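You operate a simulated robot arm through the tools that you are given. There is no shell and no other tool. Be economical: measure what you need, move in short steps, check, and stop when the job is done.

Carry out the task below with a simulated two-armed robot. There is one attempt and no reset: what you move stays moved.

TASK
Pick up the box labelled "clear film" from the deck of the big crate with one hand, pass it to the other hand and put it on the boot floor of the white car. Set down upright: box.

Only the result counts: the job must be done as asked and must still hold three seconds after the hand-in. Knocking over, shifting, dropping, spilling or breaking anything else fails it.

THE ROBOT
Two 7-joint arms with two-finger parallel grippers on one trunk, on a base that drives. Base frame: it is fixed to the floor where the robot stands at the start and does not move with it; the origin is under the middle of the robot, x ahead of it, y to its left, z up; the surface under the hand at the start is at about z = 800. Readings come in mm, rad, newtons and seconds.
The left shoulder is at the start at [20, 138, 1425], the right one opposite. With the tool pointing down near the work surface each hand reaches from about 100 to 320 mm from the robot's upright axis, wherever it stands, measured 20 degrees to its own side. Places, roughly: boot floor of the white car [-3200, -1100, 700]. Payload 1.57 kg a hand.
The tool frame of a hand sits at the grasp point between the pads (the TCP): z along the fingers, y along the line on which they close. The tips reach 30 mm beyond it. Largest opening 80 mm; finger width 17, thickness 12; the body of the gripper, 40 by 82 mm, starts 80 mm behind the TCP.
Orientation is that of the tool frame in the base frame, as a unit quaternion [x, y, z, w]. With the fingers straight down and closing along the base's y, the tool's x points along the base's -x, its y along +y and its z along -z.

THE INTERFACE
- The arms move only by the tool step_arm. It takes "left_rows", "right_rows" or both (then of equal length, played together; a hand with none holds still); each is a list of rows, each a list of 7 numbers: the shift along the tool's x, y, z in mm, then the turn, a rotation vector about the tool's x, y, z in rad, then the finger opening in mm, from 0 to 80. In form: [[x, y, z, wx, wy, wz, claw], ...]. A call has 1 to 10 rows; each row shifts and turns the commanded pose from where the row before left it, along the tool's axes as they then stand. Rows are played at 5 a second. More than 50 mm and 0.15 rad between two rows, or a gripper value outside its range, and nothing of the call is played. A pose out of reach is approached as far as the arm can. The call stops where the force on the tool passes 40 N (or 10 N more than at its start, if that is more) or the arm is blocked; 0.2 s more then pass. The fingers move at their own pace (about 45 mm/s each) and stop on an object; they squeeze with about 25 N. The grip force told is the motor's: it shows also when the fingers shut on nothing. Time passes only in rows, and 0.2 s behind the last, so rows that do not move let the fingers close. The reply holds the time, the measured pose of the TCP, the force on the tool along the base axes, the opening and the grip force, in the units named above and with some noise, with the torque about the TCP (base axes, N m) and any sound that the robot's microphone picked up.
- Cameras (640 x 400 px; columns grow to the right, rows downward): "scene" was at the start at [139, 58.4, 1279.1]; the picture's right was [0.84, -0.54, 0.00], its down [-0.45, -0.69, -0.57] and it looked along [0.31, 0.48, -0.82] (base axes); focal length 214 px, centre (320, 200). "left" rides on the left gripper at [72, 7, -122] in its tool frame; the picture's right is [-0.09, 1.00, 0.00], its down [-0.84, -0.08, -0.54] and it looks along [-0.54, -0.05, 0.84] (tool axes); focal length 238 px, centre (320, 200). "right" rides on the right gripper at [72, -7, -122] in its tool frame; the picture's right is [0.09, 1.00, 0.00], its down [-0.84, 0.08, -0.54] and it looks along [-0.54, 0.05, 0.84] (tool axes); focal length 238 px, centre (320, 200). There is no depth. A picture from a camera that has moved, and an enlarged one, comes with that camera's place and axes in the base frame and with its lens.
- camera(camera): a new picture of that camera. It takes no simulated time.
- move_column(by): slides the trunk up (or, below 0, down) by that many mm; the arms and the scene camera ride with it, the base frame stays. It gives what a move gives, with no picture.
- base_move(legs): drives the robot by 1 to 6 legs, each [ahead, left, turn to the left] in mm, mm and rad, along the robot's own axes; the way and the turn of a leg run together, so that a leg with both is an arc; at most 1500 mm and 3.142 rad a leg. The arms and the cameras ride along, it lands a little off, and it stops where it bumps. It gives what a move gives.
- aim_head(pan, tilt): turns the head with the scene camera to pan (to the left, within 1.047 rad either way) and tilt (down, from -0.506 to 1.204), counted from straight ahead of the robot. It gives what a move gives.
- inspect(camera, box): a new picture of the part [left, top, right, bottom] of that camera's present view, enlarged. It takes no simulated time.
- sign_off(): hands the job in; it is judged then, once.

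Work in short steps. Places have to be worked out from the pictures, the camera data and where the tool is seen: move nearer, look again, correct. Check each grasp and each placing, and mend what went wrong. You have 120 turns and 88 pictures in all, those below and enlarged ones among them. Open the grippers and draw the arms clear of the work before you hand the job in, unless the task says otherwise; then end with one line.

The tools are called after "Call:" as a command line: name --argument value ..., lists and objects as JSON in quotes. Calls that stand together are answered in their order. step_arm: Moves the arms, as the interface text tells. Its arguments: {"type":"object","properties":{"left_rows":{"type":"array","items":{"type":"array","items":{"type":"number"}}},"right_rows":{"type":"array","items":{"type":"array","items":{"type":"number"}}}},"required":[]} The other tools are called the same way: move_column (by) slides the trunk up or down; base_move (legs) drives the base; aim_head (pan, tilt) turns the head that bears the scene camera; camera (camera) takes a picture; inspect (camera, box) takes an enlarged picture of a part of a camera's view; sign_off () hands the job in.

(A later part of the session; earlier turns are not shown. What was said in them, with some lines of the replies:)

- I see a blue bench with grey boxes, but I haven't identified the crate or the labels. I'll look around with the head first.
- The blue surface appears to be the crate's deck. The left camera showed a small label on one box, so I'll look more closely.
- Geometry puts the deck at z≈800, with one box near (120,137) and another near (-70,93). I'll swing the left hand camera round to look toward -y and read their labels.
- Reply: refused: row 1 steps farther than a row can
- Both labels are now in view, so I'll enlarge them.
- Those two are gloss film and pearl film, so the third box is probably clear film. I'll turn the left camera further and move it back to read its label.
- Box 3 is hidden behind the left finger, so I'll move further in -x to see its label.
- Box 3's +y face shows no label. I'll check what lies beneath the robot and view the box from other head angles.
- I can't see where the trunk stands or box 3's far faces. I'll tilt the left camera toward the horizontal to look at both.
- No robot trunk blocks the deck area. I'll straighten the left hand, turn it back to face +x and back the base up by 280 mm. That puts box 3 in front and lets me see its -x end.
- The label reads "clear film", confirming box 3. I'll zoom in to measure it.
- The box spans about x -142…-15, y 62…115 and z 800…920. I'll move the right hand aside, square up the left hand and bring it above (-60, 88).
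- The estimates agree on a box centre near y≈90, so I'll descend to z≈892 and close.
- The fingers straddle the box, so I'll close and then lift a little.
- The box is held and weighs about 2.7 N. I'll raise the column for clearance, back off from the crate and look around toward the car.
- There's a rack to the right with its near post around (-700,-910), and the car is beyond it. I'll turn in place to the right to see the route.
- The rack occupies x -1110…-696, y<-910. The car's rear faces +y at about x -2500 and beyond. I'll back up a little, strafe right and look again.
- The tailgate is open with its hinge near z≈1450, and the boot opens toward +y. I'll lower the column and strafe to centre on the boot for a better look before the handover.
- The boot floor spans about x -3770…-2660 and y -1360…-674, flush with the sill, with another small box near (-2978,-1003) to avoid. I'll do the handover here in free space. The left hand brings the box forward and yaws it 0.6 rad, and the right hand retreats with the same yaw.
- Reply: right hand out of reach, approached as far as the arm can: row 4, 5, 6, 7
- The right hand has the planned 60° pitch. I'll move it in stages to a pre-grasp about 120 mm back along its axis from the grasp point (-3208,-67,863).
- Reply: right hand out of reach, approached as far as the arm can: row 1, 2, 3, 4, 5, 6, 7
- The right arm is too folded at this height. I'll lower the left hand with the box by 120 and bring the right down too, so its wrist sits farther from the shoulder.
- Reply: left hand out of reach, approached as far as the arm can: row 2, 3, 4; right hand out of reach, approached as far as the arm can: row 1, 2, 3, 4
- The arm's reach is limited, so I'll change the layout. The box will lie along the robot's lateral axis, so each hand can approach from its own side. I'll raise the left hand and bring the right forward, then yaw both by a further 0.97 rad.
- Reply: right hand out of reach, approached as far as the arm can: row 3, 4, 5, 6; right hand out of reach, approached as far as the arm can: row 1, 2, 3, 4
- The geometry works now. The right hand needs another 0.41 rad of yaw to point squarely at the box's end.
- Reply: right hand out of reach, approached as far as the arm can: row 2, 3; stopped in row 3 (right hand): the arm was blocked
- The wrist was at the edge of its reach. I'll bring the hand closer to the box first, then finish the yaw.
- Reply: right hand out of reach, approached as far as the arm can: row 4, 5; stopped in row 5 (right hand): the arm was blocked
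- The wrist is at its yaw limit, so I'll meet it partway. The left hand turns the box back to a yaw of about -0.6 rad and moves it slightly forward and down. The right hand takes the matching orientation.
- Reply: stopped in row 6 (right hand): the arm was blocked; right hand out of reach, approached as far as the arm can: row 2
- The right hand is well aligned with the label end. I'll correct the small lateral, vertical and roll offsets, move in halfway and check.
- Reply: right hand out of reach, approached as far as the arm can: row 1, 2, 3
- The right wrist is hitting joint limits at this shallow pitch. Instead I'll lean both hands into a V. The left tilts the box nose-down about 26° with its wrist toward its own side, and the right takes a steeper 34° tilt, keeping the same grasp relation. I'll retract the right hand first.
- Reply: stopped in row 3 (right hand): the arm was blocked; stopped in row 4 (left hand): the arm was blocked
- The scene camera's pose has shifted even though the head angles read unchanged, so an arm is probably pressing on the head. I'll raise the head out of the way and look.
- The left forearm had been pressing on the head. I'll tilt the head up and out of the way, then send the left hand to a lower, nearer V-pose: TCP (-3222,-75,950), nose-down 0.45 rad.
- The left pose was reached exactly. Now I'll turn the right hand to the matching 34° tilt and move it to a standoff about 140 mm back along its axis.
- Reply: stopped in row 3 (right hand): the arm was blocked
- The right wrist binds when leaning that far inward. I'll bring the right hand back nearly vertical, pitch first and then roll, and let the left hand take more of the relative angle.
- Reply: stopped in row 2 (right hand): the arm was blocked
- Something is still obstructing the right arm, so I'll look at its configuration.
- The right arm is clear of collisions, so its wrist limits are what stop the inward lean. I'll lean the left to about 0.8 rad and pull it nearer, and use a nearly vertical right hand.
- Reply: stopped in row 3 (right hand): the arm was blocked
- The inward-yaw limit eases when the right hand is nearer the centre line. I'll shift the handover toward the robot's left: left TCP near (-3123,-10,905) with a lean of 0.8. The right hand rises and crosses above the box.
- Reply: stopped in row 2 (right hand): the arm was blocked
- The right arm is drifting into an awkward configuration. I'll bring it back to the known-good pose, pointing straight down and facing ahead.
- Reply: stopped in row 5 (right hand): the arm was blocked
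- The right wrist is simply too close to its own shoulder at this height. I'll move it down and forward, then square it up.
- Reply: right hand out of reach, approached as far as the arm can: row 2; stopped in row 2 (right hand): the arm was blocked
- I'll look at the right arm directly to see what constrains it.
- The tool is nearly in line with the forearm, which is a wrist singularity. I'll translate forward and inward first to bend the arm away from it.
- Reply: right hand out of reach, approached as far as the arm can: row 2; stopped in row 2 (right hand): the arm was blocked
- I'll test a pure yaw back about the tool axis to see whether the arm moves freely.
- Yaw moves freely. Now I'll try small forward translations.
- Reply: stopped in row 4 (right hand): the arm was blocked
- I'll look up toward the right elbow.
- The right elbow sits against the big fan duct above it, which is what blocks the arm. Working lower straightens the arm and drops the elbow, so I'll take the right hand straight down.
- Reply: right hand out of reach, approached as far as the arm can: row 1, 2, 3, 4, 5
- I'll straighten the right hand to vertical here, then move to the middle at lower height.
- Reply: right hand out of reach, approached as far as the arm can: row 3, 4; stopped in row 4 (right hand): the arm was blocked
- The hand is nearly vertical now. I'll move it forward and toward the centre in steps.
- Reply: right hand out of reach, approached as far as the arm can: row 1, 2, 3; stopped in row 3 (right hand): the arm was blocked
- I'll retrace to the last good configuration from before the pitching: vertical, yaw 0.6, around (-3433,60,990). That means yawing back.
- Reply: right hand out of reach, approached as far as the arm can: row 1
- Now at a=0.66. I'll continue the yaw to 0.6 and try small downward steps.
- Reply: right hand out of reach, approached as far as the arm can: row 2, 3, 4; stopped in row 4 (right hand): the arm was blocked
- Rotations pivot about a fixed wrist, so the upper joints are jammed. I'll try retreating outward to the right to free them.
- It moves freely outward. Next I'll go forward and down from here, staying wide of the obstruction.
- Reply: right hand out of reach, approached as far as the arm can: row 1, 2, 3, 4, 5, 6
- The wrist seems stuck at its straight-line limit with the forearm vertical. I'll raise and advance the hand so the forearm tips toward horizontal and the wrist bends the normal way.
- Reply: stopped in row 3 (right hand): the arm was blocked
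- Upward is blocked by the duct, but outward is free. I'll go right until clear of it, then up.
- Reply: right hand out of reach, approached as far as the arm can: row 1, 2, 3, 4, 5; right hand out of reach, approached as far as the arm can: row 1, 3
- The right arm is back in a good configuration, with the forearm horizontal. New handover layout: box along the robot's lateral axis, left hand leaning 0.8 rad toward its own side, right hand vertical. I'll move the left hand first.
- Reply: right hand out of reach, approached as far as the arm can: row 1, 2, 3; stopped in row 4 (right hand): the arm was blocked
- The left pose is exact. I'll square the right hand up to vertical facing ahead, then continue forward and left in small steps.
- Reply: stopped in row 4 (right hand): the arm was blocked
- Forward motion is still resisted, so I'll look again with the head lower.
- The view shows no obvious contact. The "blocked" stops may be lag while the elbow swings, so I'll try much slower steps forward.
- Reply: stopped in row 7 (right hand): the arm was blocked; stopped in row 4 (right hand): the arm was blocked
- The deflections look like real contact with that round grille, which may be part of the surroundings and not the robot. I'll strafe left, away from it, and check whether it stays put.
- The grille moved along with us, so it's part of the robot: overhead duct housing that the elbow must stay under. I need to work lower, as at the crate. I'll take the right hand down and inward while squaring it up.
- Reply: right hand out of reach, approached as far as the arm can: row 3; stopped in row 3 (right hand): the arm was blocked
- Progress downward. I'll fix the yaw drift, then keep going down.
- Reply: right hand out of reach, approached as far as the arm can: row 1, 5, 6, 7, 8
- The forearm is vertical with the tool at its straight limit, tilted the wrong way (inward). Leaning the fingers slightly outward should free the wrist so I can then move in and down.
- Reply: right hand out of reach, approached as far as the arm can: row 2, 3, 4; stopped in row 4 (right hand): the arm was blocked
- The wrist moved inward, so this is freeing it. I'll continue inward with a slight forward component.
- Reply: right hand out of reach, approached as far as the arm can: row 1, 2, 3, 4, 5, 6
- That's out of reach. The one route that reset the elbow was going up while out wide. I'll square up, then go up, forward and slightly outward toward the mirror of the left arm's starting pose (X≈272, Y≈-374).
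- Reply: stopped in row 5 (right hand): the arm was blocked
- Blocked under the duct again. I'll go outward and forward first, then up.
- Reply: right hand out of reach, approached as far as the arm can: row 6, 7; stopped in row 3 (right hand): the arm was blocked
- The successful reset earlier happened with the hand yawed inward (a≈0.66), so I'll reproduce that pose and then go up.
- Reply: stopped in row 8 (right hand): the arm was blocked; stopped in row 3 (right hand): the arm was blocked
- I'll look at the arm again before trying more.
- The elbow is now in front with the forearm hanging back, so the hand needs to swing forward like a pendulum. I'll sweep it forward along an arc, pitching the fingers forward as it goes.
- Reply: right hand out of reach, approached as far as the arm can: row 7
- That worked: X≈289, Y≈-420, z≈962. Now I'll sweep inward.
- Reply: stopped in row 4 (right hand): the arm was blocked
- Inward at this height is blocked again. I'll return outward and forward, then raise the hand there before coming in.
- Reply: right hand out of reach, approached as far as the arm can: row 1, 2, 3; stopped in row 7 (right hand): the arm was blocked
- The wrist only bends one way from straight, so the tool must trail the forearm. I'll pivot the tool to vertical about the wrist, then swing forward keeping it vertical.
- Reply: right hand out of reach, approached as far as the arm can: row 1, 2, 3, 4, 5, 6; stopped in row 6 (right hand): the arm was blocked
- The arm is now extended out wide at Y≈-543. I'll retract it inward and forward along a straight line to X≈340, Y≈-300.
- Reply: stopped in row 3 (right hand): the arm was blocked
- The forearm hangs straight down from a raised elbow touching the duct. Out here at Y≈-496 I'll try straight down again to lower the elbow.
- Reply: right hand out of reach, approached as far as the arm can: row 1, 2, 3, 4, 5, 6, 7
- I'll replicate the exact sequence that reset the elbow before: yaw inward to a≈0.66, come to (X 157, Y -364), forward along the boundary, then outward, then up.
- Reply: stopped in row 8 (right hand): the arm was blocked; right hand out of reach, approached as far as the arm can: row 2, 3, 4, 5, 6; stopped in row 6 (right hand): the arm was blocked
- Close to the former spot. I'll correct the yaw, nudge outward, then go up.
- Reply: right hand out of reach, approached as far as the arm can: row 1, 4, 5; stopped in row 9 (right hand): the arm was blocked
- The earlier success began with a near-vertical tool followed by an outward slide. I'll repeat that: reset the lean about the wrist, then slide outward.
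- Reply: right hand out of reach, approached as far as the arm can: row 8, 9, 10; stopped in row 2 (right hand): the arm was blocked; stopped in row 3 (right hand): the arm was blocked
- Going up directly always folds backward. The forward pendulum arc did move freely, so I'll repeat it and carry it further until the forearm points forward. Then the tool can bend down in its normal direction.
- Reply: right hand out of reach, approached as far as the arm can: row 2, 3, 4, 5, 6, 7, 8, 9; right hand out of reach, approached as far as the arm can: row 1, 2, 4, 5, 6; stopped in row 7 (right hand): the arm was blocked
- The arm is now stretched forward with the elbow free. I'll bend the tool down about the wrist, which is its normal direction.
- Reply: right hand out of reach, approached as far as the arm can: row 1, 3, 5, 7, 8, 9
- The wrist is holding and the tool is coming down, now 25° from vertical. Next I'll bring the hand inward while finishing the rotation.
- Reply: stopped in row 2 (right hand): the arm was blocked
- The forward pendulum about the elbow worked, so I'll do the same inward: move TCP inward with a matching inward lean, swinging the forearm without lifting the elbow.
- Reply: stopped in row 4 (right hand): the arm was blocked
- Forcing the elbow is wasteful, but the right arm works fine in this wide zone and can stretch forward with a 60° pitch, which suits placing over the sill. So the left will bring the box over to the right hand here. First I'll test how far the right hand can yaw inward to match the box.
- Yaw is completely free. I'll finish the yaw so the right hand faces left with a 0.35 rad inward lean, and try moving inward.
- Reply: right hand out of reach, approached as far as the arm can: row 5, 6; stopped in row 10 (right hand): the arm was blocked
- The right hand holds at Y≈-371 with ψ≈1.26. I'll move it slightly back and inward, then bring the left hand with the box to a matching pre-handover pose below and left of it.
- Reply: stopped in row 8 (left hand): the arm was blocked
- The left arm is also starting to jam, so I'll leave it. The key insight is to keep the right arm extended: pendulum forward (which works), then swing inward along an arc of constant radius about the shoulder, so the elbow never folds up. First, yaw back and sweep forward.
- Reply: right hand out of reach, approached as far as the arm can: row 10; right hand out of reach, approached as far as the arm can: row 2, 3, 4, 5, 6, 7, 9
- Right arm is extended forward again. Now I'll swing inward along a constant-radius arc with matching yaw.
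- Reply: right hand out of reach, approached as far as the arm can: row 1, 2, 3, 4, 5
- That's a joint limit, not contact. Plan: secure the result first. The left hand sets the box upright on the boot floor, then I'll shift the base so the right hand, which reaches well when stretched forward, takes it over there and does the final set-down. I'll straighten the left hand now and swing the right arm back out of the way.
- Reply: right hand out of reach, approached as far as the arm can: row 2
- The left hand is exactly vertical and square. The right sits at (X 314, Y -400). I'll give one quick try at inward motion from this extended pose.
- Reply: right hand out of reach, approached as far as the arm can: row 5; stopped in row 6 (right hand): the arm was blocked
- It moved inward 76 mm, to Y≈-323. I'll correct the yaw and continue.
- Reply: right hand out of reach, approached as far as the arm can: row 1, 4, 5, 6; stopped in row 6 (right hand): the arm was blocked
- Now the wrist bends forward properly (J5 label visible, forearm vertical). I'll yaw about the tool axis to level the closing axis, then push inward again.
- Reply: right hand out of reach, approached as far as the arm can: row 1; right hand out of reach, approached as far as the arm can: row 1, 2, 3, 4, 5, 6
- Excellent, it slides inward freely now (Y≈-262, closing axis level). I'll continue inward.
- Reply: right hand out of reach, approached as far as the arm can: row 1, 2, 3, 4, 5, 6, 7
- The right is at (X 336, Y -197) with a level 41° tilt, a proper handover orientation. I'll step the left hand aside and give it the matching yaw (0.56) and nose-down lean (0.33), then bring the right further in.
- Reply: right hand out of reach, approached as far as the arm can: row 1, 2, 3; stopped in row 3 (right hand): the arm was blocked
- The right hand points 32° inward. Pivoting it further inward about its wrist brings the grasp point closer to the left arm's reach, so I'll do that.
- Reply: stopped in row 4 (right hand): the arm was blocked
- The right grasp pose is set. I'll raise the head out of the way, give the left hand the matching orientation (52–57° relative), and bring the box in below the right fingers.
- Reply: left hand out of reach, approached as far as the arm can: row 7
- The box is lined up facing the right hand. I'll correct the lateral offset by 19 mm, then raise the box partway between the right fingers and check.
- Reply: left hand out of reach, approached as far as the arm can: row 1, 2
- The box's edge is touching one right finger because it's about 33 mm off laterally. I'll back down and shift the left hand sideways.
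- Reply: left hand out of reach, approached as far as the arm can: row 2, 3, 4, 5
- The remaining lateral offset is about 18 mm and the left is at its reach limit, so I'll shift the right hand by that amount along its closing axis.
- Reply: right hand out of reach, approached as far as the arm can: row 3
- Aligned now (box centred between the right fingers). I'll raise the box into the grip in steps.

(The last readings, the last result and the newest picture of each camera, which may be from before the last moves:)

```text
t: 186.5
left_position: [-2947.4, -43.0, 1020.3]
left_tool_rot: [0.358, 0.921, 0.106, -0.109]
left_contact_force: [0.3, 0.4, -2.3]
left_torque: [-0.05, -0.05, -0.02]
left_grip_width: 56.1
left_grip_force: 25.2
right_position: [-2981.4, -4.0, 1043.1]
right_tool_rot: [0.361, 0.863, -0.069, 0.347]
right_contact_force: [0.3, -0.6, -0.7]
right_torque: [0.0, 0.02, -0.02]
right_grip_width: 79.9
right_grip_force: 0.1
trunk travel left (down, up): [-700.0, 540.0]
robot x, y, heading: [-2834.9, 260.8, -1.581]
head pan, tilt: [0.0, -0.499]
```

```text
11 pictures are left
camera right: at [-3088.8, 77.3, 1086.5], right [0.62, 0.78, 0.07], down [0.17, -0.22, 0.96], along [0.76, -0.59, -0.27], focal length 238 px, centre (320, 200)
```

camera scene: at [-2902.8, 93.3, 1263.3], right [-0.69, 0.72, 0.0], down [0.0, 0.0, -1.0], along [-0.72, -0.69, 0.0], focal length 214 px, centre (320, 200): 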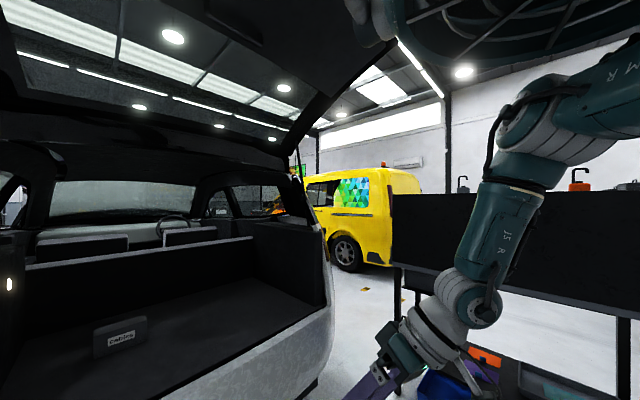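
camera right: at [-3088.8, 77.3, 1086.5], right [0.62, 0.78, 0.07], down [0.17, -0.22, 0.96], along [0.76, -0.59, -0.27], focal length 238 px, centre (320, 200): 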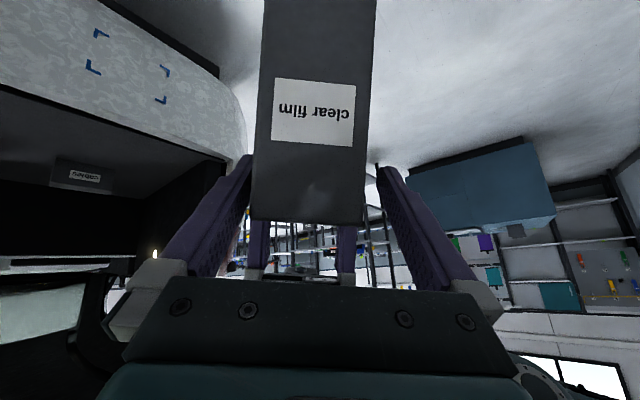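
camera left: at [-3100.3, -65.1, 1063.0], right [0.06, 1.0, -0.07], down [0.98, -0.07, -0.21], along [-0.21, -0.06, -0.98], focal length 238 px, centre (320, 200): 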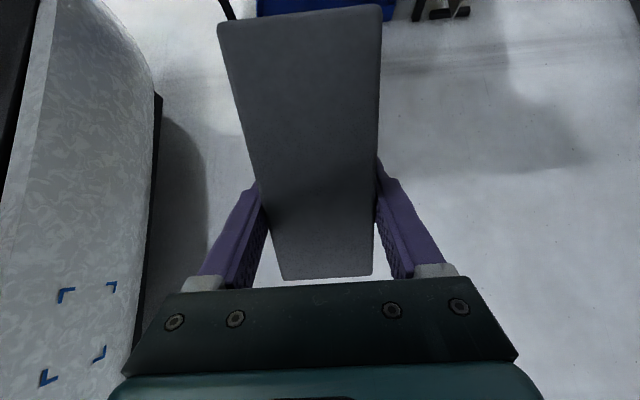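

The box is between the fingers with no contact force. Final rise: 44 up, 15 in and a 7 mm lateral correction.

Call:
step_arm --left_rows '[[5, 2.5, -15, 0, 0, 0, 0], [5, 2.5, -15, 0, 0, 0, 0], [5, 2, -13, 0, 0, 0, 0], [0, 0, 0, 0, 0, 0, 0]]'

Call:
camera --camera "right"

```text
t: 187.5
left_position: [-2948.7, -40.7, 1065.2]
left_tool_rot: [0.357, 0.922, 0.106, -0.109]
left_contact_force: [-0.2, 1.2, -1.5]
left_torque: [-0.03, -0.04, 0.0]
left_grip_width: 55.8
left_grip_force: 25.3
right_position: [-2982.4, -3.9, 1042.2]
right_tool_rot: [0.362, 0.862, -0.07, 0.347]
right_contact_force: [0.1, 0.1, 0.8]
right_torque: [0.02, 0.03, -0.01]
right_grip_width: 80.0
right_grip_force: 0.1
trunk travel left (down, up): [-700.0, 540.0]
robot x, y, heading: [-2837.3, 258.2, -1.583]
head pan, tilt: [0.0, -0.499]
```

```text
10 pictures are left
camera right: at [-3088.7, 77.3, 1086.5], right [0.62, 0.78, 0.07], down [0.17, -0.22, 0.96], along [0.76, -0.59, -0.27], focal length 238 px, centre (320, 200)
```

right: 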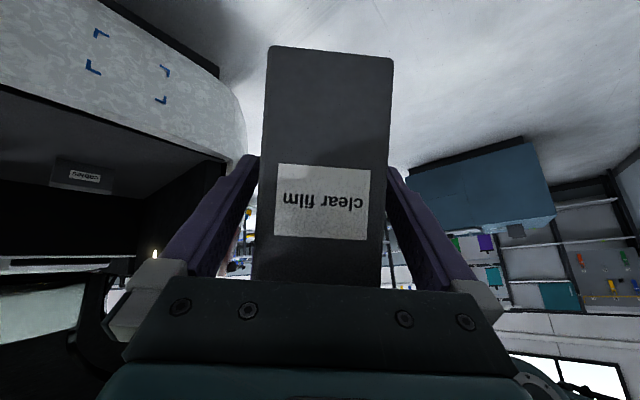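

Perfect alignment (offset −40, −35, lateral −1). I'll close the right gripper.

Call:
step_arm --right_rows '[[0, 0, 0, 0, 0, 0, 60], [0, 0, 0, 0, 0, 0, 30], [0, 0, 0, 0, 0, 0, 0], [0, 0, 0, 0, 0, 0, 0], [0, 0, 0, 0, 0, 0, 0]]'

```text
t: 188.7
left_position: [-2948.1, -40.8, 1065.7]
left_tool_rot: [0.358, 0.921, 0.107, -0.109]
left_contact_force: [2.7, 3.2, 2.4]
left_torque: [0.98, -0.53, 0.52]
left_grip_width: 55.8
left_grip_force: 24.8
right_position: [-2982.7, -3.7, 1042.4]
right_tool_rot: [0.362, 0.862, -0.071, 0.347]
right_contact_force: [-2.8, -3.9, -2.4]
right_torque: [-0.75, 0.58, -0.74]
right_grip_width: 56.2
right_grip_force: 25.1
trunk travel left (down, up): [-700.0, 540.0]
robot x, y, heading: [-2838.6, 257.6, -1.578]
head pan, tilt: [0.0, -0.499]
```

The right hand grips at 56 mm with 25 N. Next I'll open the left and retreat it straight up along its tool axis.

Call:
step_arm --left_rows '[[0, 0, 0, 0, 0, 0, 60], [0, 0, 0, 0, 0, 0, 80], [0, 0, 0, 0, 0, 0, 80], [0, 0, -12, 0, 0, 0, 80], [0, 0, -20, 0, 0, 0, 80], [0, 0, -20, 0, 0, 0, 80], [-10, 0, -20, 0, 0, 0, 80], [0, 0, 0, 0, 0, 0, 80]]'

```text
t: 190.5
left_position: [-2932.3, -66.0, 1131.5]
left_tool_rot: [0.357, 0.922, 0.106, -0.111]
left_contact_force: [0.4, -0.4, -0.3]
left_torque: [0.02, 0.04, 0.0]
left_grip_width: 80.1
left_grip_force: 0.0
right_position: [-2982.1, -3.7, 1042.1]
right_tool_rot: [0.362, 0.862, -0.07, 0.347]
right_contact_force: [0.3, 0.6, 0.1]
right_torque: [0.03, 0.04, 0.01]
right_grip_width: 55.7
right_grip_force: 25.2
trunk travel left (down, up): [-700.0, 540.0]
robot x, y, heading: [-2838.2, 257.7, -1.58]
head pan, tilt: [0.0, -0.499]
```

I'll move the left hand further up and away to its own side, then check the grip visually.

Call:
step_arm --left_rows '[[-5, 0, -20, 0, 0, 0, 80], [-22, 20, -8, 0, 0, 0, 80], [-22, 22, -4, 0, 0, 0, 80], [-22, 22, -4, 0, 0, 0, 80], [-22, 22, 0, 0, 0, 0, 80], [-22, 22, 0, 0, 0, 0, 80], [0, 0, 0, 0, 0, 0, 80]]'

Call:
camera --camera "right"

```text
t: 192.1
left_position: [-2772.1, -72.2, 1147.6]
left_tool_rot: [0.358, 0.921, 0.106, -0.109]
left_contact_force: [0.3, -0.4, -0.2]
left_torque: [0.04, 0.02, 0.0]
left_grip_width: 80.4
left_grip_force: 0.0
right_position: [-2981.8, -5.3, 1043.7]
right_tool_rot: [0.362, 0.862, -0.07, 0.348]
right_contact_force: [-0.1, 0.5, 0.7]
right_torque: [0.04, 0.03, 0.02]
right_grip_width: 55.8
right_grip_force: 24.9
trunk travel left (down, up): [-700.0, 540.0]
robot x, y, heading: [-2837.7, 260.1, -1.579]
head pan, tilt: [0.0, -0.499]
```

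```text
9 pictures are left
camera right: at [-3088.7, 77.3, 1086.4], right [0.62, 0.78, 0.07], down [0.17, -0.22, 0.96], along [0.76, -0.59, -0.27], focal length 238 px, centre (320, 200)
```

right: 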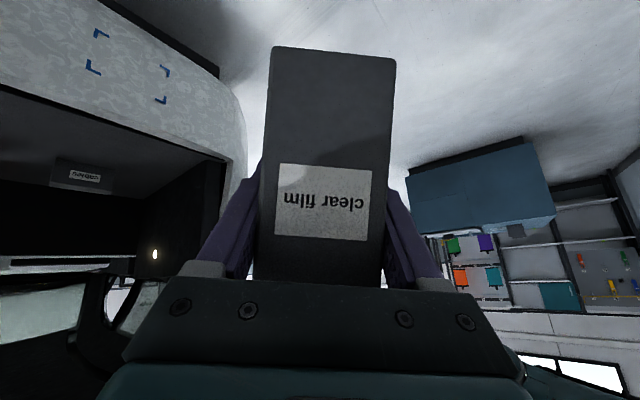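

The handover succeeded and the right hand holds the box alone. Now I'll pivot the right hand about its wrist so the box becomes upright (tool 56° from vertical, roll level). At the same time the left hand moves further to its side.

Call:
step_arm --right_rows '[[-12.9, -18.1, -5.2, 0.085, -0.072, 0.031, 0], [-12.9, -18.1, -5.2, 0.085, -0.072, 0.031, 0], [-12.9, -18.1, -5.2, 0.085, -0.072, 0.031, 0], [-12.9, -18.1, -5.2, 0.085, -0.072, 0.031, 0], [0, 0, 0, 0, 0, 0, 0]]' --left_rows '[[-22, 22, 0, 0, 0, 0, 80], [-22, 22, 0, 0, 0, 0, 80], [-22, 22, 0, 0, 0, 0, 80], [-22, 22, 0, 0, 0, 0, 80], [0, 0, 0, 0, 0, 0, 80]]'

Call:
aim_head --pan -0.3 --tilt 0.4

Call:
camera --camera "scene"

```text
t: 193.3
left_position: [-2646.8, -63.2, 1132.8]
left_tool_rot: [0.358, 0.921, 0.106, -0.109]
left_contact_force: [-0.8, -0.5, -0.1]
left_torque: [-0.04, 0.0, 0.01]
left_grip_width: 79.9
left_grip_force: 0.0
right_position: [-3041.4, -62.9, 1102.5]
right_tool_rot: [0.451, 0.763, -0.236, 0.397]
right_contact_force: [0.8, 0.4, -2.2]
right_torque: [-0.01, 0.05, 0.03]
right_grip_width: 55.5
right_grip_force: 24.9
right hand out of reach, approached as far as the arm can: row 1, 2, 3, 4
trunk travel left (down, up): [-700.0, 540.0]
robot x, y, heading: [-2834.3, 262.8, -1.578]
head pan, tilt: [0.0, -0.499]
```

```text
t: 194.5
left_position: [-2647.8, -63.1, 1131.6]
left_tool_rot: [0.358, 0.921, 0.106, -0.109]
left_contact_force: [-1.0, 0.5, 0.7]
left_torque: [0.02, 0.03, 0.02]
left_grip_width: 79.9
left_grip_force: 0.1
right_position: [-3042.6, -61.4, 1103.1]
right_tool_rot: [0.452, 0.763, -0.236, 0.398]
right_contact_force: [0.0, 0.0, -2.5]
right_torque: [0.08, 0.02, 0.03]
right_grip_width: 55.9
right_grip_force: 25.4
trunk travel left (down, up): [-700.0, 540.0]
robot x, y, heading: [-2835.2, 255.0, -1.578]
head pan, tilt: [-0.3, 0.4]
```

```text
8 pictures are left
camera scene: at [-2865.8, 67.2, 1226.4], right [-0.95, 0.3, 0.0], down [0.12, 0.37, -0.92], along [-0.28, -0.88, -0.39], focal length 214 px, centre (320, 200)
```

scene: 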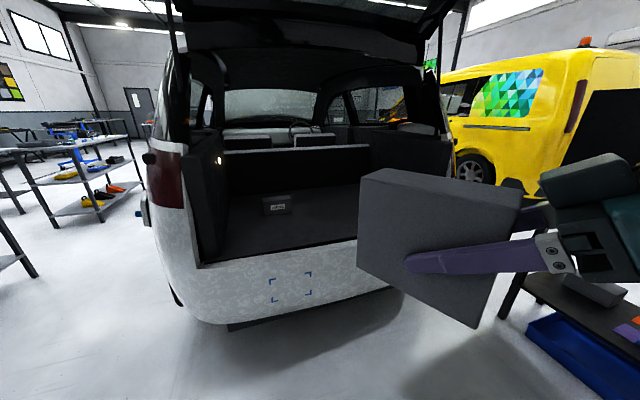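

Box is upright in the right hand (X 320, Y -206, z 1103; its bottom is 57 mm below TCP). I'll extend the right hand forward a bit to keep the body out of the car, and tuck the left arm out to its side and back.

Call:
step_arm --right_rows '[[-10, -9.6, 14.4, 0, 0, 0, 0], [-10, -9.6, 14.4, 0, 0, 0, 0], [-10, -9.6, 14.4, 0, 0, 0, 0], [-10, -9.6, 14.4, 0, 0, 0, 0], [0, 0, 0, 0, 0, 0, 0], [0, 0, 0, 0, 0, 0, 0]]' --left_rows '[[-25, 20, 7.5, 0, 0, 0, 80], [-25, 20, 7.5, 0, 0, 0, 80], [-25, 20, 7.5, 0, 0, 0, 80], [-25, 20, 7.5, 0, 0, 0, 80], [-25, 20, 7.5, 0, 0, 0, 80], [-25, 20, 7.5, 0, 0, 0, 80]]'

Call:
step_arm --left_rows '[[18, 21.8, 8, 0, 0, 0, 80], [18, 21.8, 8, 0, 0, 0, 80], [18, 21.8, 8, 0, 0, 0, 80], [18, 21.8, 8, 0, 0, 0, 80], [18, 21.8, 8, 0, 0, 0, 80], [0, 0, 0, 0, 0, 0, 80]]'

```text
t: 195.9
left_position: [-2463.4, -59.9, 1062.4]
left_tool_rot: [0.358, 0.921, 0.106, -0.11]
left_contact_force: [-0.3, -0.2, 0.5]
left_torque: [0.01, -0.02, -0.03]
left_grip_width: 80.1
left_grip_force: 0.0
right_position: [-3042.3, -135.9, 1102.5]
right_tool_rot: [0.454, 0.756, -0.244, 0.404]
right_contact_force: [-0.3, 0.1, -2.6]
right_torque: [0.08, 0.01, -0.02]
right_grip_width: 55.8
right_grip_force: 24.4
right hand out of reach, approached as far as the arm can: row 1
trunk travel left (down, up): [-700.0, 540.0]
robot x, y, heading: [-2836.5, 259.2, -1.578]
head pan, tilt: [-0.3, 0.4]
```

```text
t: 197.3
left_position: [-2459.6, 87.0, 1061.0]
left_tool_rot: [0.359, 0.921, 0.106, -0.11]
left_contact_force: [0.2, 0.3, -0.3]
left_torque: [0.02, 0.0, 0.01]
left_grip_width: 80.3
left_grip_force: 0.0
right_position: [-3042.6, -135.7, 1102.9]
right_tool_rot: [0.455, 0.755, -0.244, 0.404]
right_contact_force: [0.4, -0.7, -2.1]
right_torque: [0.09, 0.0, 0.02]
right_grip_width: 56.0
right_grip_force: 24.9
trunk travel left (down, up): [-700.0, 540.0]
robot x, y, heading: [-2834.5, 256.2, -1.579]
head pan, tilt: [-0.3, 0.4]
```

Orientation is exact. I'll extend a further 80 mm forward, then strafe to line up with the right half of the boot.

Call:
step_arm --right_rows '[[-10, -9.6, 14.4, 0, 0, 0, 0], [-10, -9.6, 14.4, 0, 0, 0, 0], [-10, -9.6, 14.4, 0, 0, 0, 0], [-10, -9.6, 14.4, 0, 0, 0, 0], [0, 0, 0, 0, 0, 0, 0]]'

Call:
base_move --legs '[[0, -220, 0], [300, 0, 0]]'

Call:
camera --camera "scene"

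```text
t: 198.5
left_position: [-2459.8, 85.8, 1062.4]
left_tool_rot: [0.358, 0.921, 0.105, -0.108]
left_contact_force: [0.5, 0.0, -0.3]
left_torque: [-0.02, 0.0, -0.02]
left_grip_width: 80.1
left_grip_force: 0.0
right_position: [-3043.3, -216.3, 1104.2]
right_tool_rot: [0.453, 0.756, -0.244, 0.405]
right_contact_force: [-0.7, 0.3, -2.6]
right_torque: [0.06, 0.02, -0.02]
right_grip_width: 56.3
right_grip_force: 24.6
trunk travel left (down, up): [-700.0, 540.0]
robot x, y, heading: [-2836.9, 262.1, -1.578]
head pan, tilt: [-0.3, 0.4]
```

```text
t: 201.8
left_position: [-2683.0, -210.7, 1061.3]
left_tool_rot: [0.358, 0.921, 0.106, -0.109]
left_contact_force: [0.8, -0.7, 0.6]
left_torque: [0.01, -0.01, -0.02]
left_grip_width: 79.9
left_grip_force: 0.1
right_position: [-3265.7, -512.5, 1103.0]
right_tool_rot: [0.455, 0.755, -0.245, 0.404]
right_contact_force: [0.8, 0.0, -2.2]
right_torque: [0.08, -0.01, -0.02]
right_grip_width: 55.9
right_grip_force: 24.8
trunk travel left (down, up): [-700.0, 540.0]
robot x, y, heading: [-3056.6, -43.8, -1.579]
head pan, tilt: [-0.3, 0.4]
```

```text
7 pictures are left
camera scene: at [-3088.4, -229.8, 1226.3], right [-0.95, 0.31, 0.0], down [0.12, 0.37, -0.92], along [-0.28, -0.88, -0.39], focal length 214 px, centre (320, 200)
```

scene: 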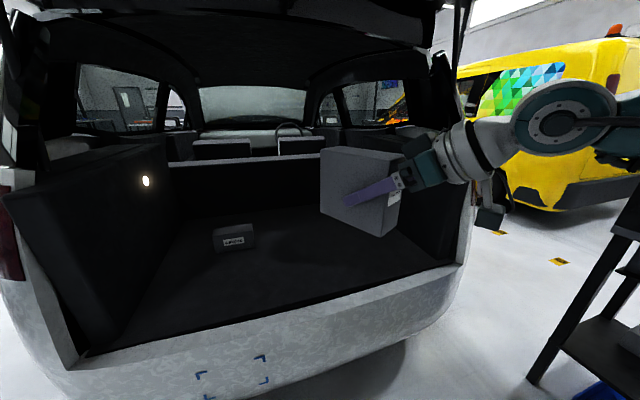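

Path looks clear. I'll lower the column by 200 mm so the robot stays well under the open tailgate, then advance so the box is over the boot floor.

Call:
move_column --by -200

Call:
base_move --legs '[[150, 0, 0], [120, 0, 0]]'

Call:
camera --camera "scene"

```text
t: 204.0
left_position: [-2682.4, -210.6, 861.3]
left_tool_rot: [0.357, 0.922, 0.105, -0.109]
left_contact_force: [0.3, 0.1, -0.6]
left_torque: [0.0, 0.03, 0.0]
left_grip_width: 80.1
left_grip_force: 0.1
right_position: [-3266.6, -513.9, 904.0]
right_tool_rot: [0.455, 0.755, -0.244, 0.405]
right_contact_force: [0.9, 0.8, -2.4]
right_torque: [0.06, 0.03, 0.0]
right_grip_width: 56.1
right_grip_force: 25.5
trunk travel left (down, up): [-500.0, 740.0]
robot x, y, heading: [-3061.0, -41.0, -1.582]
head pan, tilt: [-0.3, 0.4]
```

```text
t: 206.2
left_position: [-2685.4, -480.4, 861.8]
left_tool_rot: [0.359, 0.921, 0.106, -0.109]
left_contact_force: [-0.9, 0.4, 0.1]
left_torque: [0.04, 0.02, 0.01]
left_grip_width: 79.9
left_grip_force: 0.1
right_position: [-3269.4, -781.3, 904.0]
right_tool_rot: [0.455, 0.755, -0.245, 0.405]
right_contact_force: [0.3, 0.1, -2.5]
right_torque: [0.05, 0.01, -0.02]
right_grip_width: 55.8
right_grip_force: 24.9
trunk travel left (down, up): [-500.0, 740.0]
robot x, y, heading: [-3062.3, -310.2, -1.583]
head pan, tilt: [-0.3, 0.4]
```

```text
6 pictures are left
camera scene: at [-3091.6, -498.7, 1026.4], right [-0.95, 0.31, 0.0], down [0.12, 0.37, -0.92], along [-0.28, -0.88, -0.39], focal length 214 px, centre (320, 200)
```

scene: 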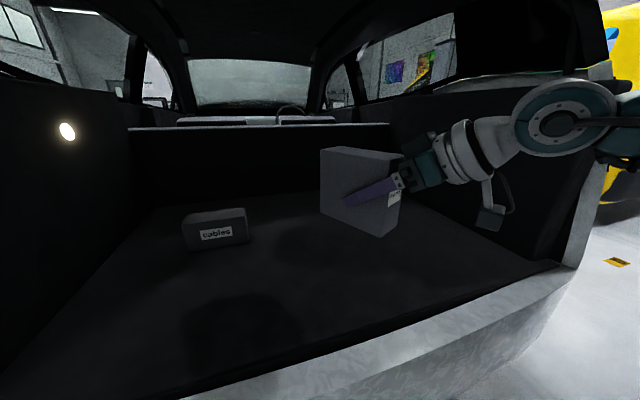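

The box hangs over the floor but I want more margin from the sill. I'll extend the arm another 55 mm, then lower toward the floor.

Call:
step_arm --right_rows '[[-9, -8.8, 13.2, 0, 0, 0, 0], [-9, -8.8, 13.2, 0, 0, 0, 0], [-9, -8.8, 13.2, 0, 0, 0, 0], [0, 0, 0, 0, 0, 0, 0]]'

Call:
move_column --by -110

Call:
inspect --camera "scene" --box '[160, 60, 640, 360]'

```text
t: 207.2
left_position: [-2685.2, -480.8, 860.3]
left_tool_rot: [0.359, 0.921, 0.106, -0.109]
left_contact_force: [1.0, -0.3, 0.3]
left_torque: [0.02, 0.04, 0.01]
left_grip_width: 80.2
left_grip_force: 0.1
right_position: [-3271.0, -835.0, 903.4]
right_tool_rot: [0.456, 0.754, -0.245, 0.405]
right_contact_force: [-0.5, -0.3, -2.3]
right_torque: [0.04, 0.05, 0.02]
right_grip_width: 55.9
right_grip_force: 25.1
trunk travel left (down, up): [-500.0, 740.0]
robot x, y, heading: [-3068.1, -312.1, -1.584]
head pan, tilt: [-0.3, 0.4]
```

```text
t: 208.6
left_position: [-2686.1, -479.7, 751.0]
left_tool_rot: [0.359, 0.921, 0.106, -0.11]
left_contact_force: [0.5, 0.0, -0.1]
left_torque: [-0.01, -0.02, 0.01]
left_grip_width: 79.7
left_grip_force: 0.0
right_position: [-3270.6, -835.7, 795.2]
right_tool_rot: [0.455, 0.755, -0.244, 0.405]
right_contact_force: [0.0, 0.4, -1.3]
right_torque: [0.07, 0.01, 0.0]
right_grip_width: 56.1
right_grip_force: 25.2
trunk travel left (down, up): [-390.0, 850.0]
robot x, y, heading: [-3062.5, -311.5, -1.588]
head pan, tilt: [-0.3, 0.4]
```

```text
1.33 times, centred on (400, 210) of scene
camera zoom: at [-3091.6, -498.4, 916.3], right [-0.95, 0.31, 0.0], down [0.12, 0.37, -0.92], along [-0.28, -0.88, -0.39], focal length 286 px, centre (213, 187)
```

zoom: 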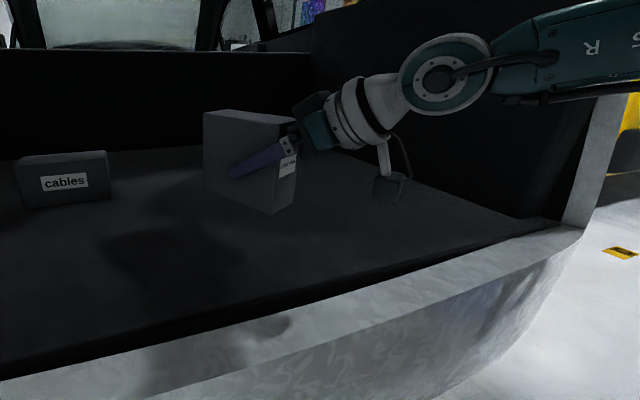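

The box is upright, about 38 mm above the floor by estimate. I'll lower with the arm in small steps, watching force.

Call:
step_arm --right_rows '[[6.5, 0, 4.6, 0, 0, 0, 0], [6.5, 0, 4.6, 0, 0, 0, 0], [6.5, 0, 4.6, 0, 0, 0, 0], [4, 0, 2.9, 0, 0, 0, 0], [0, 0, 0, 0, 0, 0, 0]]'

Call:
step_arm --right_rows '[[3.3, 0, 2.3, 0, 0, 0, 0], [3.3, 0, 2.3, 0, 0, 0, 0], [0, 0, 0, 0, 0, 0, 0]]'

```text
t: 209.8
left_position: [-2685.8, -480.0, 752.7]
left_tool_rot: [0.359, 0.921, 0.106, -0.109]
left_contact_force: [0.1, -0.1, 0.6]
left_torque: [0.05, 0.03, 0.03]
left_grip_width: 80.0
left_grip_force: 0.0
right_position: [-3270.1, -836.2, 766.1]
right_tool_rot: [0.456, 0.754, -0.245, 0.405]
right_contact_force: [-1.0, -1.0, -2.1]
right_torque: [0.02, 0.04, 0.02]
right_grip_width: 56.1
right_grip_force: 25.1
trunk travel left (down, up): [-390.0, 850.0]
robot x, y, heading: [-3062.6, -312.7, -1.581]
head pan, tilt: [-0.3, 0.4]
```

```text
t: 210.6
left_position: [-2686.4, -480.5, 751.5]
left_tool_rot: [0.359, 0.921, 0.106, -0.11]
left_contact_force: [0.0, 0.1, 0.4]
left_torque: [0.01, -0.01, 0.0]
left_grip_width: 79.9
left_grip_force: 0.1
right_position: [-3269.3, -835.5, 757.3]
right_tool_rot: [0.455, 0.755, -0.244, 0.404]
right_contact_force: [0.2, 0.3, -2.2]
right_torque: [0.07, 0.04, 0.03]
right_grip_width: 56.0
right_grip_force: 25.1
trunk travel left (down, up): [-390.0, 850.0]
robot x, y, heading: [-3062.9, -309.4, -1.585]
head pan, tilt: [-0.3, 0.4]
```

No contact yet at z 757, so I'll continue with smaller steps.

Call:
step_arm --right_rows '[[2.5, 0, 1.7, 0, 0, 0, 0], [2.5, 0, 1.7, 0, 0, 0, 0], [0, 0, 0, 0, 0, 0, 0]]'

Call:
inspect --camera "scene" --box '[260, 110, 480, 250]'

```text
t: 211.4
left_position: [-2685.4, -479.9, 751.3]
left_tool_rot: [0.359, 0.921, 0.106, -0.109]
left_contact_force: [0.2, -0.4, -0.5]
left_torque: [0.0, 0.01, -0.02]
left_grip_width: 79.9
left_grip_force: 0.1
right_position: [-3271.1, -835.8, 750.7]
right_tool_rot: [0.455, 0.755, -0.245, 0.405]
right_contact_force: [0.2, -1.4, -2.0]
right_torque: [0.06, 0.03, -0.01]
right_grip_width: 55.9
right_grip_force: 25.6
trunk travel left (down, up): [-390.0, 850.0]
robot x, y, heading: [-3062.5, -306.4, -1.586]
head pan, tilt: [-0.3, 0.4]
```

```text
2.86 times, centred on (370, 180) of scene
camera zoom: at [-3091.6, -498.3, 916.3], right [-0.95, 0.31, 0.0], down [0.12, 0.37, -0.92], along [-0.28, -0.88, -0.39], focal length 613 px, centre (177, 257)
```

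zoom: 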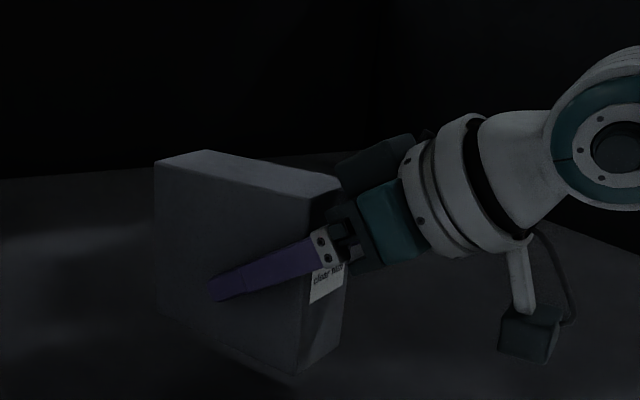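

Box edges remain vertical and it isn't yet on the floor. I'll continue down carefully.

Call:
step_arm --right_rows '[[2.5, 0, 1.7, 0, 0, 0, 0], [2.5, 0, 1.7, 0, 0, 0, 0], [2.5, 0, 1.7, 0, 0, 0, 0], [0, 0, 0, 0, 0, 0, 0]]'

```text
t: 212.4
left_position: [-2684.7, -479.1, 751.2]
left_tool_rot: [0.359, 0.921, 0.106, -0.11]
left_contact_force: [0.1, -0.6, -0.2]
left_torque: [0.02, -0.01, -0.02]
left_grip_width: 80.1
left_grip_force: 0.1
right_position: [-3269.9, -836.6, 742.4]
right_tool_rot: [0.456, 0.755, -0.245, 0.404]
right_contact_force: [0.7, -0.2, -2.1]
right_torque: [0.08, 0.02, 0.01]
right_grip_width: 55.6
right_grip_force: 24.9
trunk travel left (down, up): [-390.0, 850.0]
robot x, y, heading: [-3057.3, -311.2, -1.583]
head pan, tilt: [-0.3, 0.4]
```

Call:
step_arm --right_rows '[[2.5, 0, 1.7, 0, 0, 0, 0], [2.5, 0, 1.7, 0, 0, 0, 0], [2.5, 0, 1.7, 0, 0, 0, 0], [2.5, 0, 1.7, 0, 0, 0, 0], [0, 0, 0, 0, 0, 0, 0]]'

```text
t: 213.6
left_position: [-2685.7, -479.6, 751.0]
left_tool_rot: [0.359, 0.921, 0.106, -0.109]
left_contact_force: [0.5, 0.1, -0.1]
left_torque: [0.0, 0.0, 0.0]
left_grip_width: 80.2
left_grip_force: 0.0
right_position: [-3269.3, -837.2, 731.1]
right_tool_rot: [0.455, 0.755, -0.244, 0.404]
right_contact_force: [-0.2, 0.1, -2.7]
right_torque: [0.05, 0.06, -0.03]
right_grip_width: 55.4
right_grip_force: 25.5
trunk travel left (down, up): [-390.0, 850.0]
robot x, y, heading: [-3061.2, -305.2, -1.583]
head pan, tilt: [-0.3, 0.4]
```

Still only the box's weight is felt. Continuing down.

Call:
step_arm --right_rows '[[2.5, 0, 1.7, 0, 0, 0, 0], [2.5, 0, 1.7, 0, 0, 0, 0], [2.5, 0, 1.7, 0, 0, 0, 0], [2.5, 0, 1.7, 0, 0, 0, 0], [2.5, 0, 1.7, 0, 0, 0, 0], [0, 0, 0, 0, 0, 0, 0]]'

Call:
inspect --camera "scene" --box '[160, 100, 480, 300]'

```text
t: 215.0
left_position: [-2685.8, -481.0, 751.1]
left_tool_rot: [0.359, 0.921, 0.106, -0.109]
left_contact_force: [-0.5, 0.8, -0.8]
left_torque: [-0.01, 0.03, -0.02]
left_grip_width: 80.0
left_grip_force: 0.0
right_position: [-3270.2, -838.9, 718.4]
right_tool_rot: [0.455, 0.753, -0.247, 0.407]
right_contact_force: [1.3, 11.7, 27.6]
right_torque: [0.39, 0.02, -0.21]
right_grip_width: 55.6
right_grip_force: 24.9
trunk travel left (down, up): [-390.0, 850.0]
robot x, y, heading: [-3061.0, -308.3, -1.584]
head pan, tilt: [-0.3, 0.4]
```

```text
2.00 times, centred on (320, 200) of scene
camera zoom: at [-3092.6, -498.4, 916.8], right [-0.95, 0.31, 0.0], down [0.12, 0.37, -0.92], along [-0.28, -0.88, -0.39], focal length 429 px, centre (320, 200)
```

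zoom: 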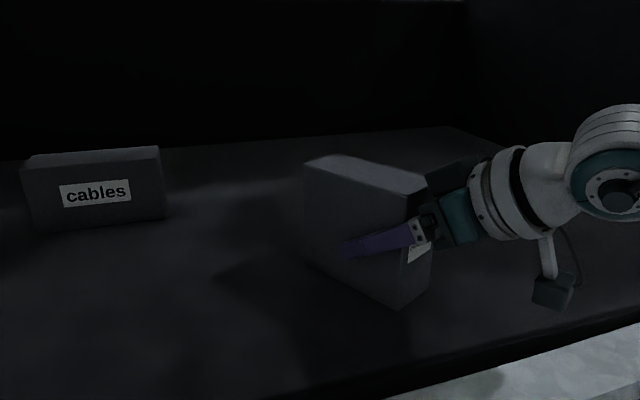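

The floor contact is under the box (28 N, almost no torque about TCP). I'll ease off about 2 mm, then open the gripper.

Call:
step_arm --right_rows '[[-1.7, 0, -1.2, 0, 0, 0, 0], [0, 0, 0, 0, 0, 0, 0]]'

```text
t: 215.6
left_position: [-2687.2, -481.8, 751.5]
left_tool_rot: [0.359, 0.921, 0.106, -0.109]
left_contact_force: [0.0, -1.1, 0.4]
left_torque: [0.0, 0.0, 0.02]
left_grip_width: 80.0
left_grip_force: 0.1
right_position: [-3270.9, -838.8, 719.2]
right_tool_rot: [0.454, 0.754, -0.246, 0.407]
right_contact_force: [0.8, 6.2, 22.2]
right_torque: [-0.2, -0.35, -0.03]
right_grip_width: 55.8
right_grip_force: 24.7
trunk travel left (down, up): [-390.0, 850.0]
robot x, y, heading: [-3061.7, -307.5, -1.58]
head pan, tilt: [-0.3, 0.4]
```

Call:
step_arm --right_rows '[[-2.2, 0, -1.6, 0, 0, 0, 0], [0, 0, 0, 0, 0, 0, 0], [0, 0, 0, 0, 0, 0, 66], [0, 0, 0, 0, 0, 0, 80], [0, 0, 0, 0, 0, 0, 80], [0, 0, 0, 0, 0, 0, 80]]'

Call:
inspect --camera "scene" --box '[260, 130, 460, 280]'

```text
t: 217.0
left_position: [-2685.0, -482.0, 751.4]
left_tool_rot: [0.36, 0.921, 0.106, -0.109]
left_contact_force: [0.1, 0.7, 0.1]
left_torque: [0.03, 0.02, 0.01]
left_grip_width: 79.9
left_grip_force: 0.1
right_position: [-3271.6, -836.6, 719.3]
right_tool_rot: [0.455, 0.755, -0.244, 0.405]
right_contact_force: [0.5, -0.3, -0.8]
right_torque: [0.01, -0.02, 0.0]
right_grip_width: 80.1
right_grip_force: 0.0
trunk travel left (down, up): [-390.0, 850.0]
robot x, y, heading: [-3064.3, -305.9, -1.582]
head pan, tilt: [-0.3, 0.4]
```

```text
2.67 times, centred on (360, 205) of scene
camera zoom: at [-3091.7, -498.5, 916.4], right [-0.95, 0.31, 0.0], down [0.12, 0.37, -0.92], along [-0.28, -0.88, -0.39], focal length 572 px, centre (213, 187)
```

zoom: 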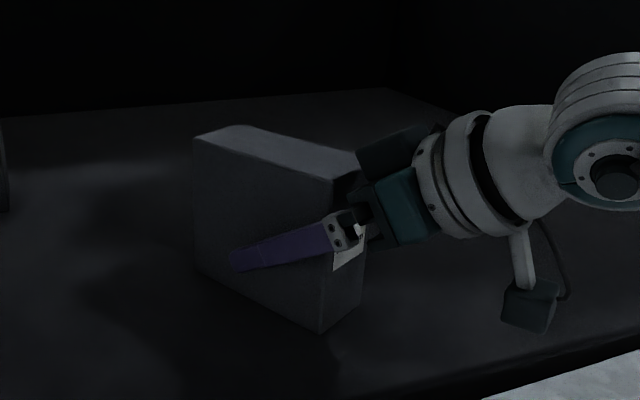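

The box stands upright and free. I'll withdraw the right hand straight back along its finger axis.

Call:
step_arm --right_rows '[[0, 0, -15, 0, 0, 0, 80], [0, 0, -20, 0, 0, 0, 80], [0, 0, -20, 0, 0, 0, 80], [0, 0, -20, 0, 0, 0, 80], [0, 0, -20, 0, 0, 0, 80], [0, 0, -20, 0, 0, 0, 80], [0, 0, 0, 0, 0, 0, 80]]'

```text
t: 218.6
left_position: [-2685.6, -481.0, 751.4]
left_tool_rot: [0.358, 0.921, 0.106, -0.11]
left_contact_force: [-0.6, 0.2, 0.5]
left_torque: [-0.02, -0.03, 0.0]
left_grip_width: 80.1
left_grip_force: 0.2
right_position: [-3315.2, -752.8, 783.9]
right_tool_rot: [0.455, 0.755, -0.245, 0.404]
right_contact_force: [-0.2, 0.4, 1.2]
right_torque: [0.02, -0.01, 0.01]
right_grip_width: 79.9
right_grip_force: 0.0
trunk travel left (down, up): [-390.0, 850.0]
robot x, y, heading: [-3057.5, -310.5, -1.583]
head pan, tilt: [-0.3, 0.4]
```

The fingers are clear with no force. I'll back the base away from the car and verify the result.

Call:
base_move --legs '[[-400, 0, 0]]'

Call:
inspect --camera "scene" --box '[200, 100, 460, 280]'

```text
t: 221.1
left_position: [-2680.7, -78.4, 751.8]
left_tool_rot: [0.359, 0.921, 0.106, -0.109]
left_contact_force: [0.8, 0.1, -0.4]
left_torque: [-0.01, -0.05, 0.02]
left_grip_width: 80.1
left_grip_force: 0.0
right_position: [-3310.9, -348.9, 784.0]
right_tool_rot: [0.456, 0.755, -0.245, 0.404]
right_contact_force: [0.2, -0.2, -0.1]
right_torque: [-0.02, -0.01, -0.02]
right_grip_width: 79.8
right_grip_force: 0.0
trunk travel left (down, up): [-390.0, 850.0]
robot x, y, heading: [-3057.7, 93.6, -1.581]
head pan, tilt: [-0.3, 0.4]
```

```text
2.22 times, centred on (330, 190) of scene
camera zoom: at [-3087.0, -95.9, 916.3], right [-0.95, 0.31, 0.0], down [0.12, 0.37, -0.92], along [-0.28, -0.88, -0.39], focal length 477 px, centre (298, 222)
```

zoom: 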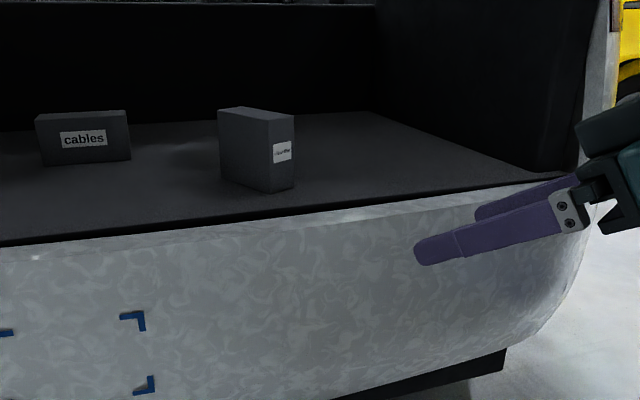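

The "clear film" box stands upright on the boot floor, well inside the sill. The "cables" box hasn't moved, both grippers are open, and the arms are clear. I'll hand in the job.

Call:
sign_off

```text
The job is handed in.
```

The "clear film" box was picked up with the left hand, passed in mid-air to the right hand, and set upright on the white car's boot floor; both hands are open and clear.
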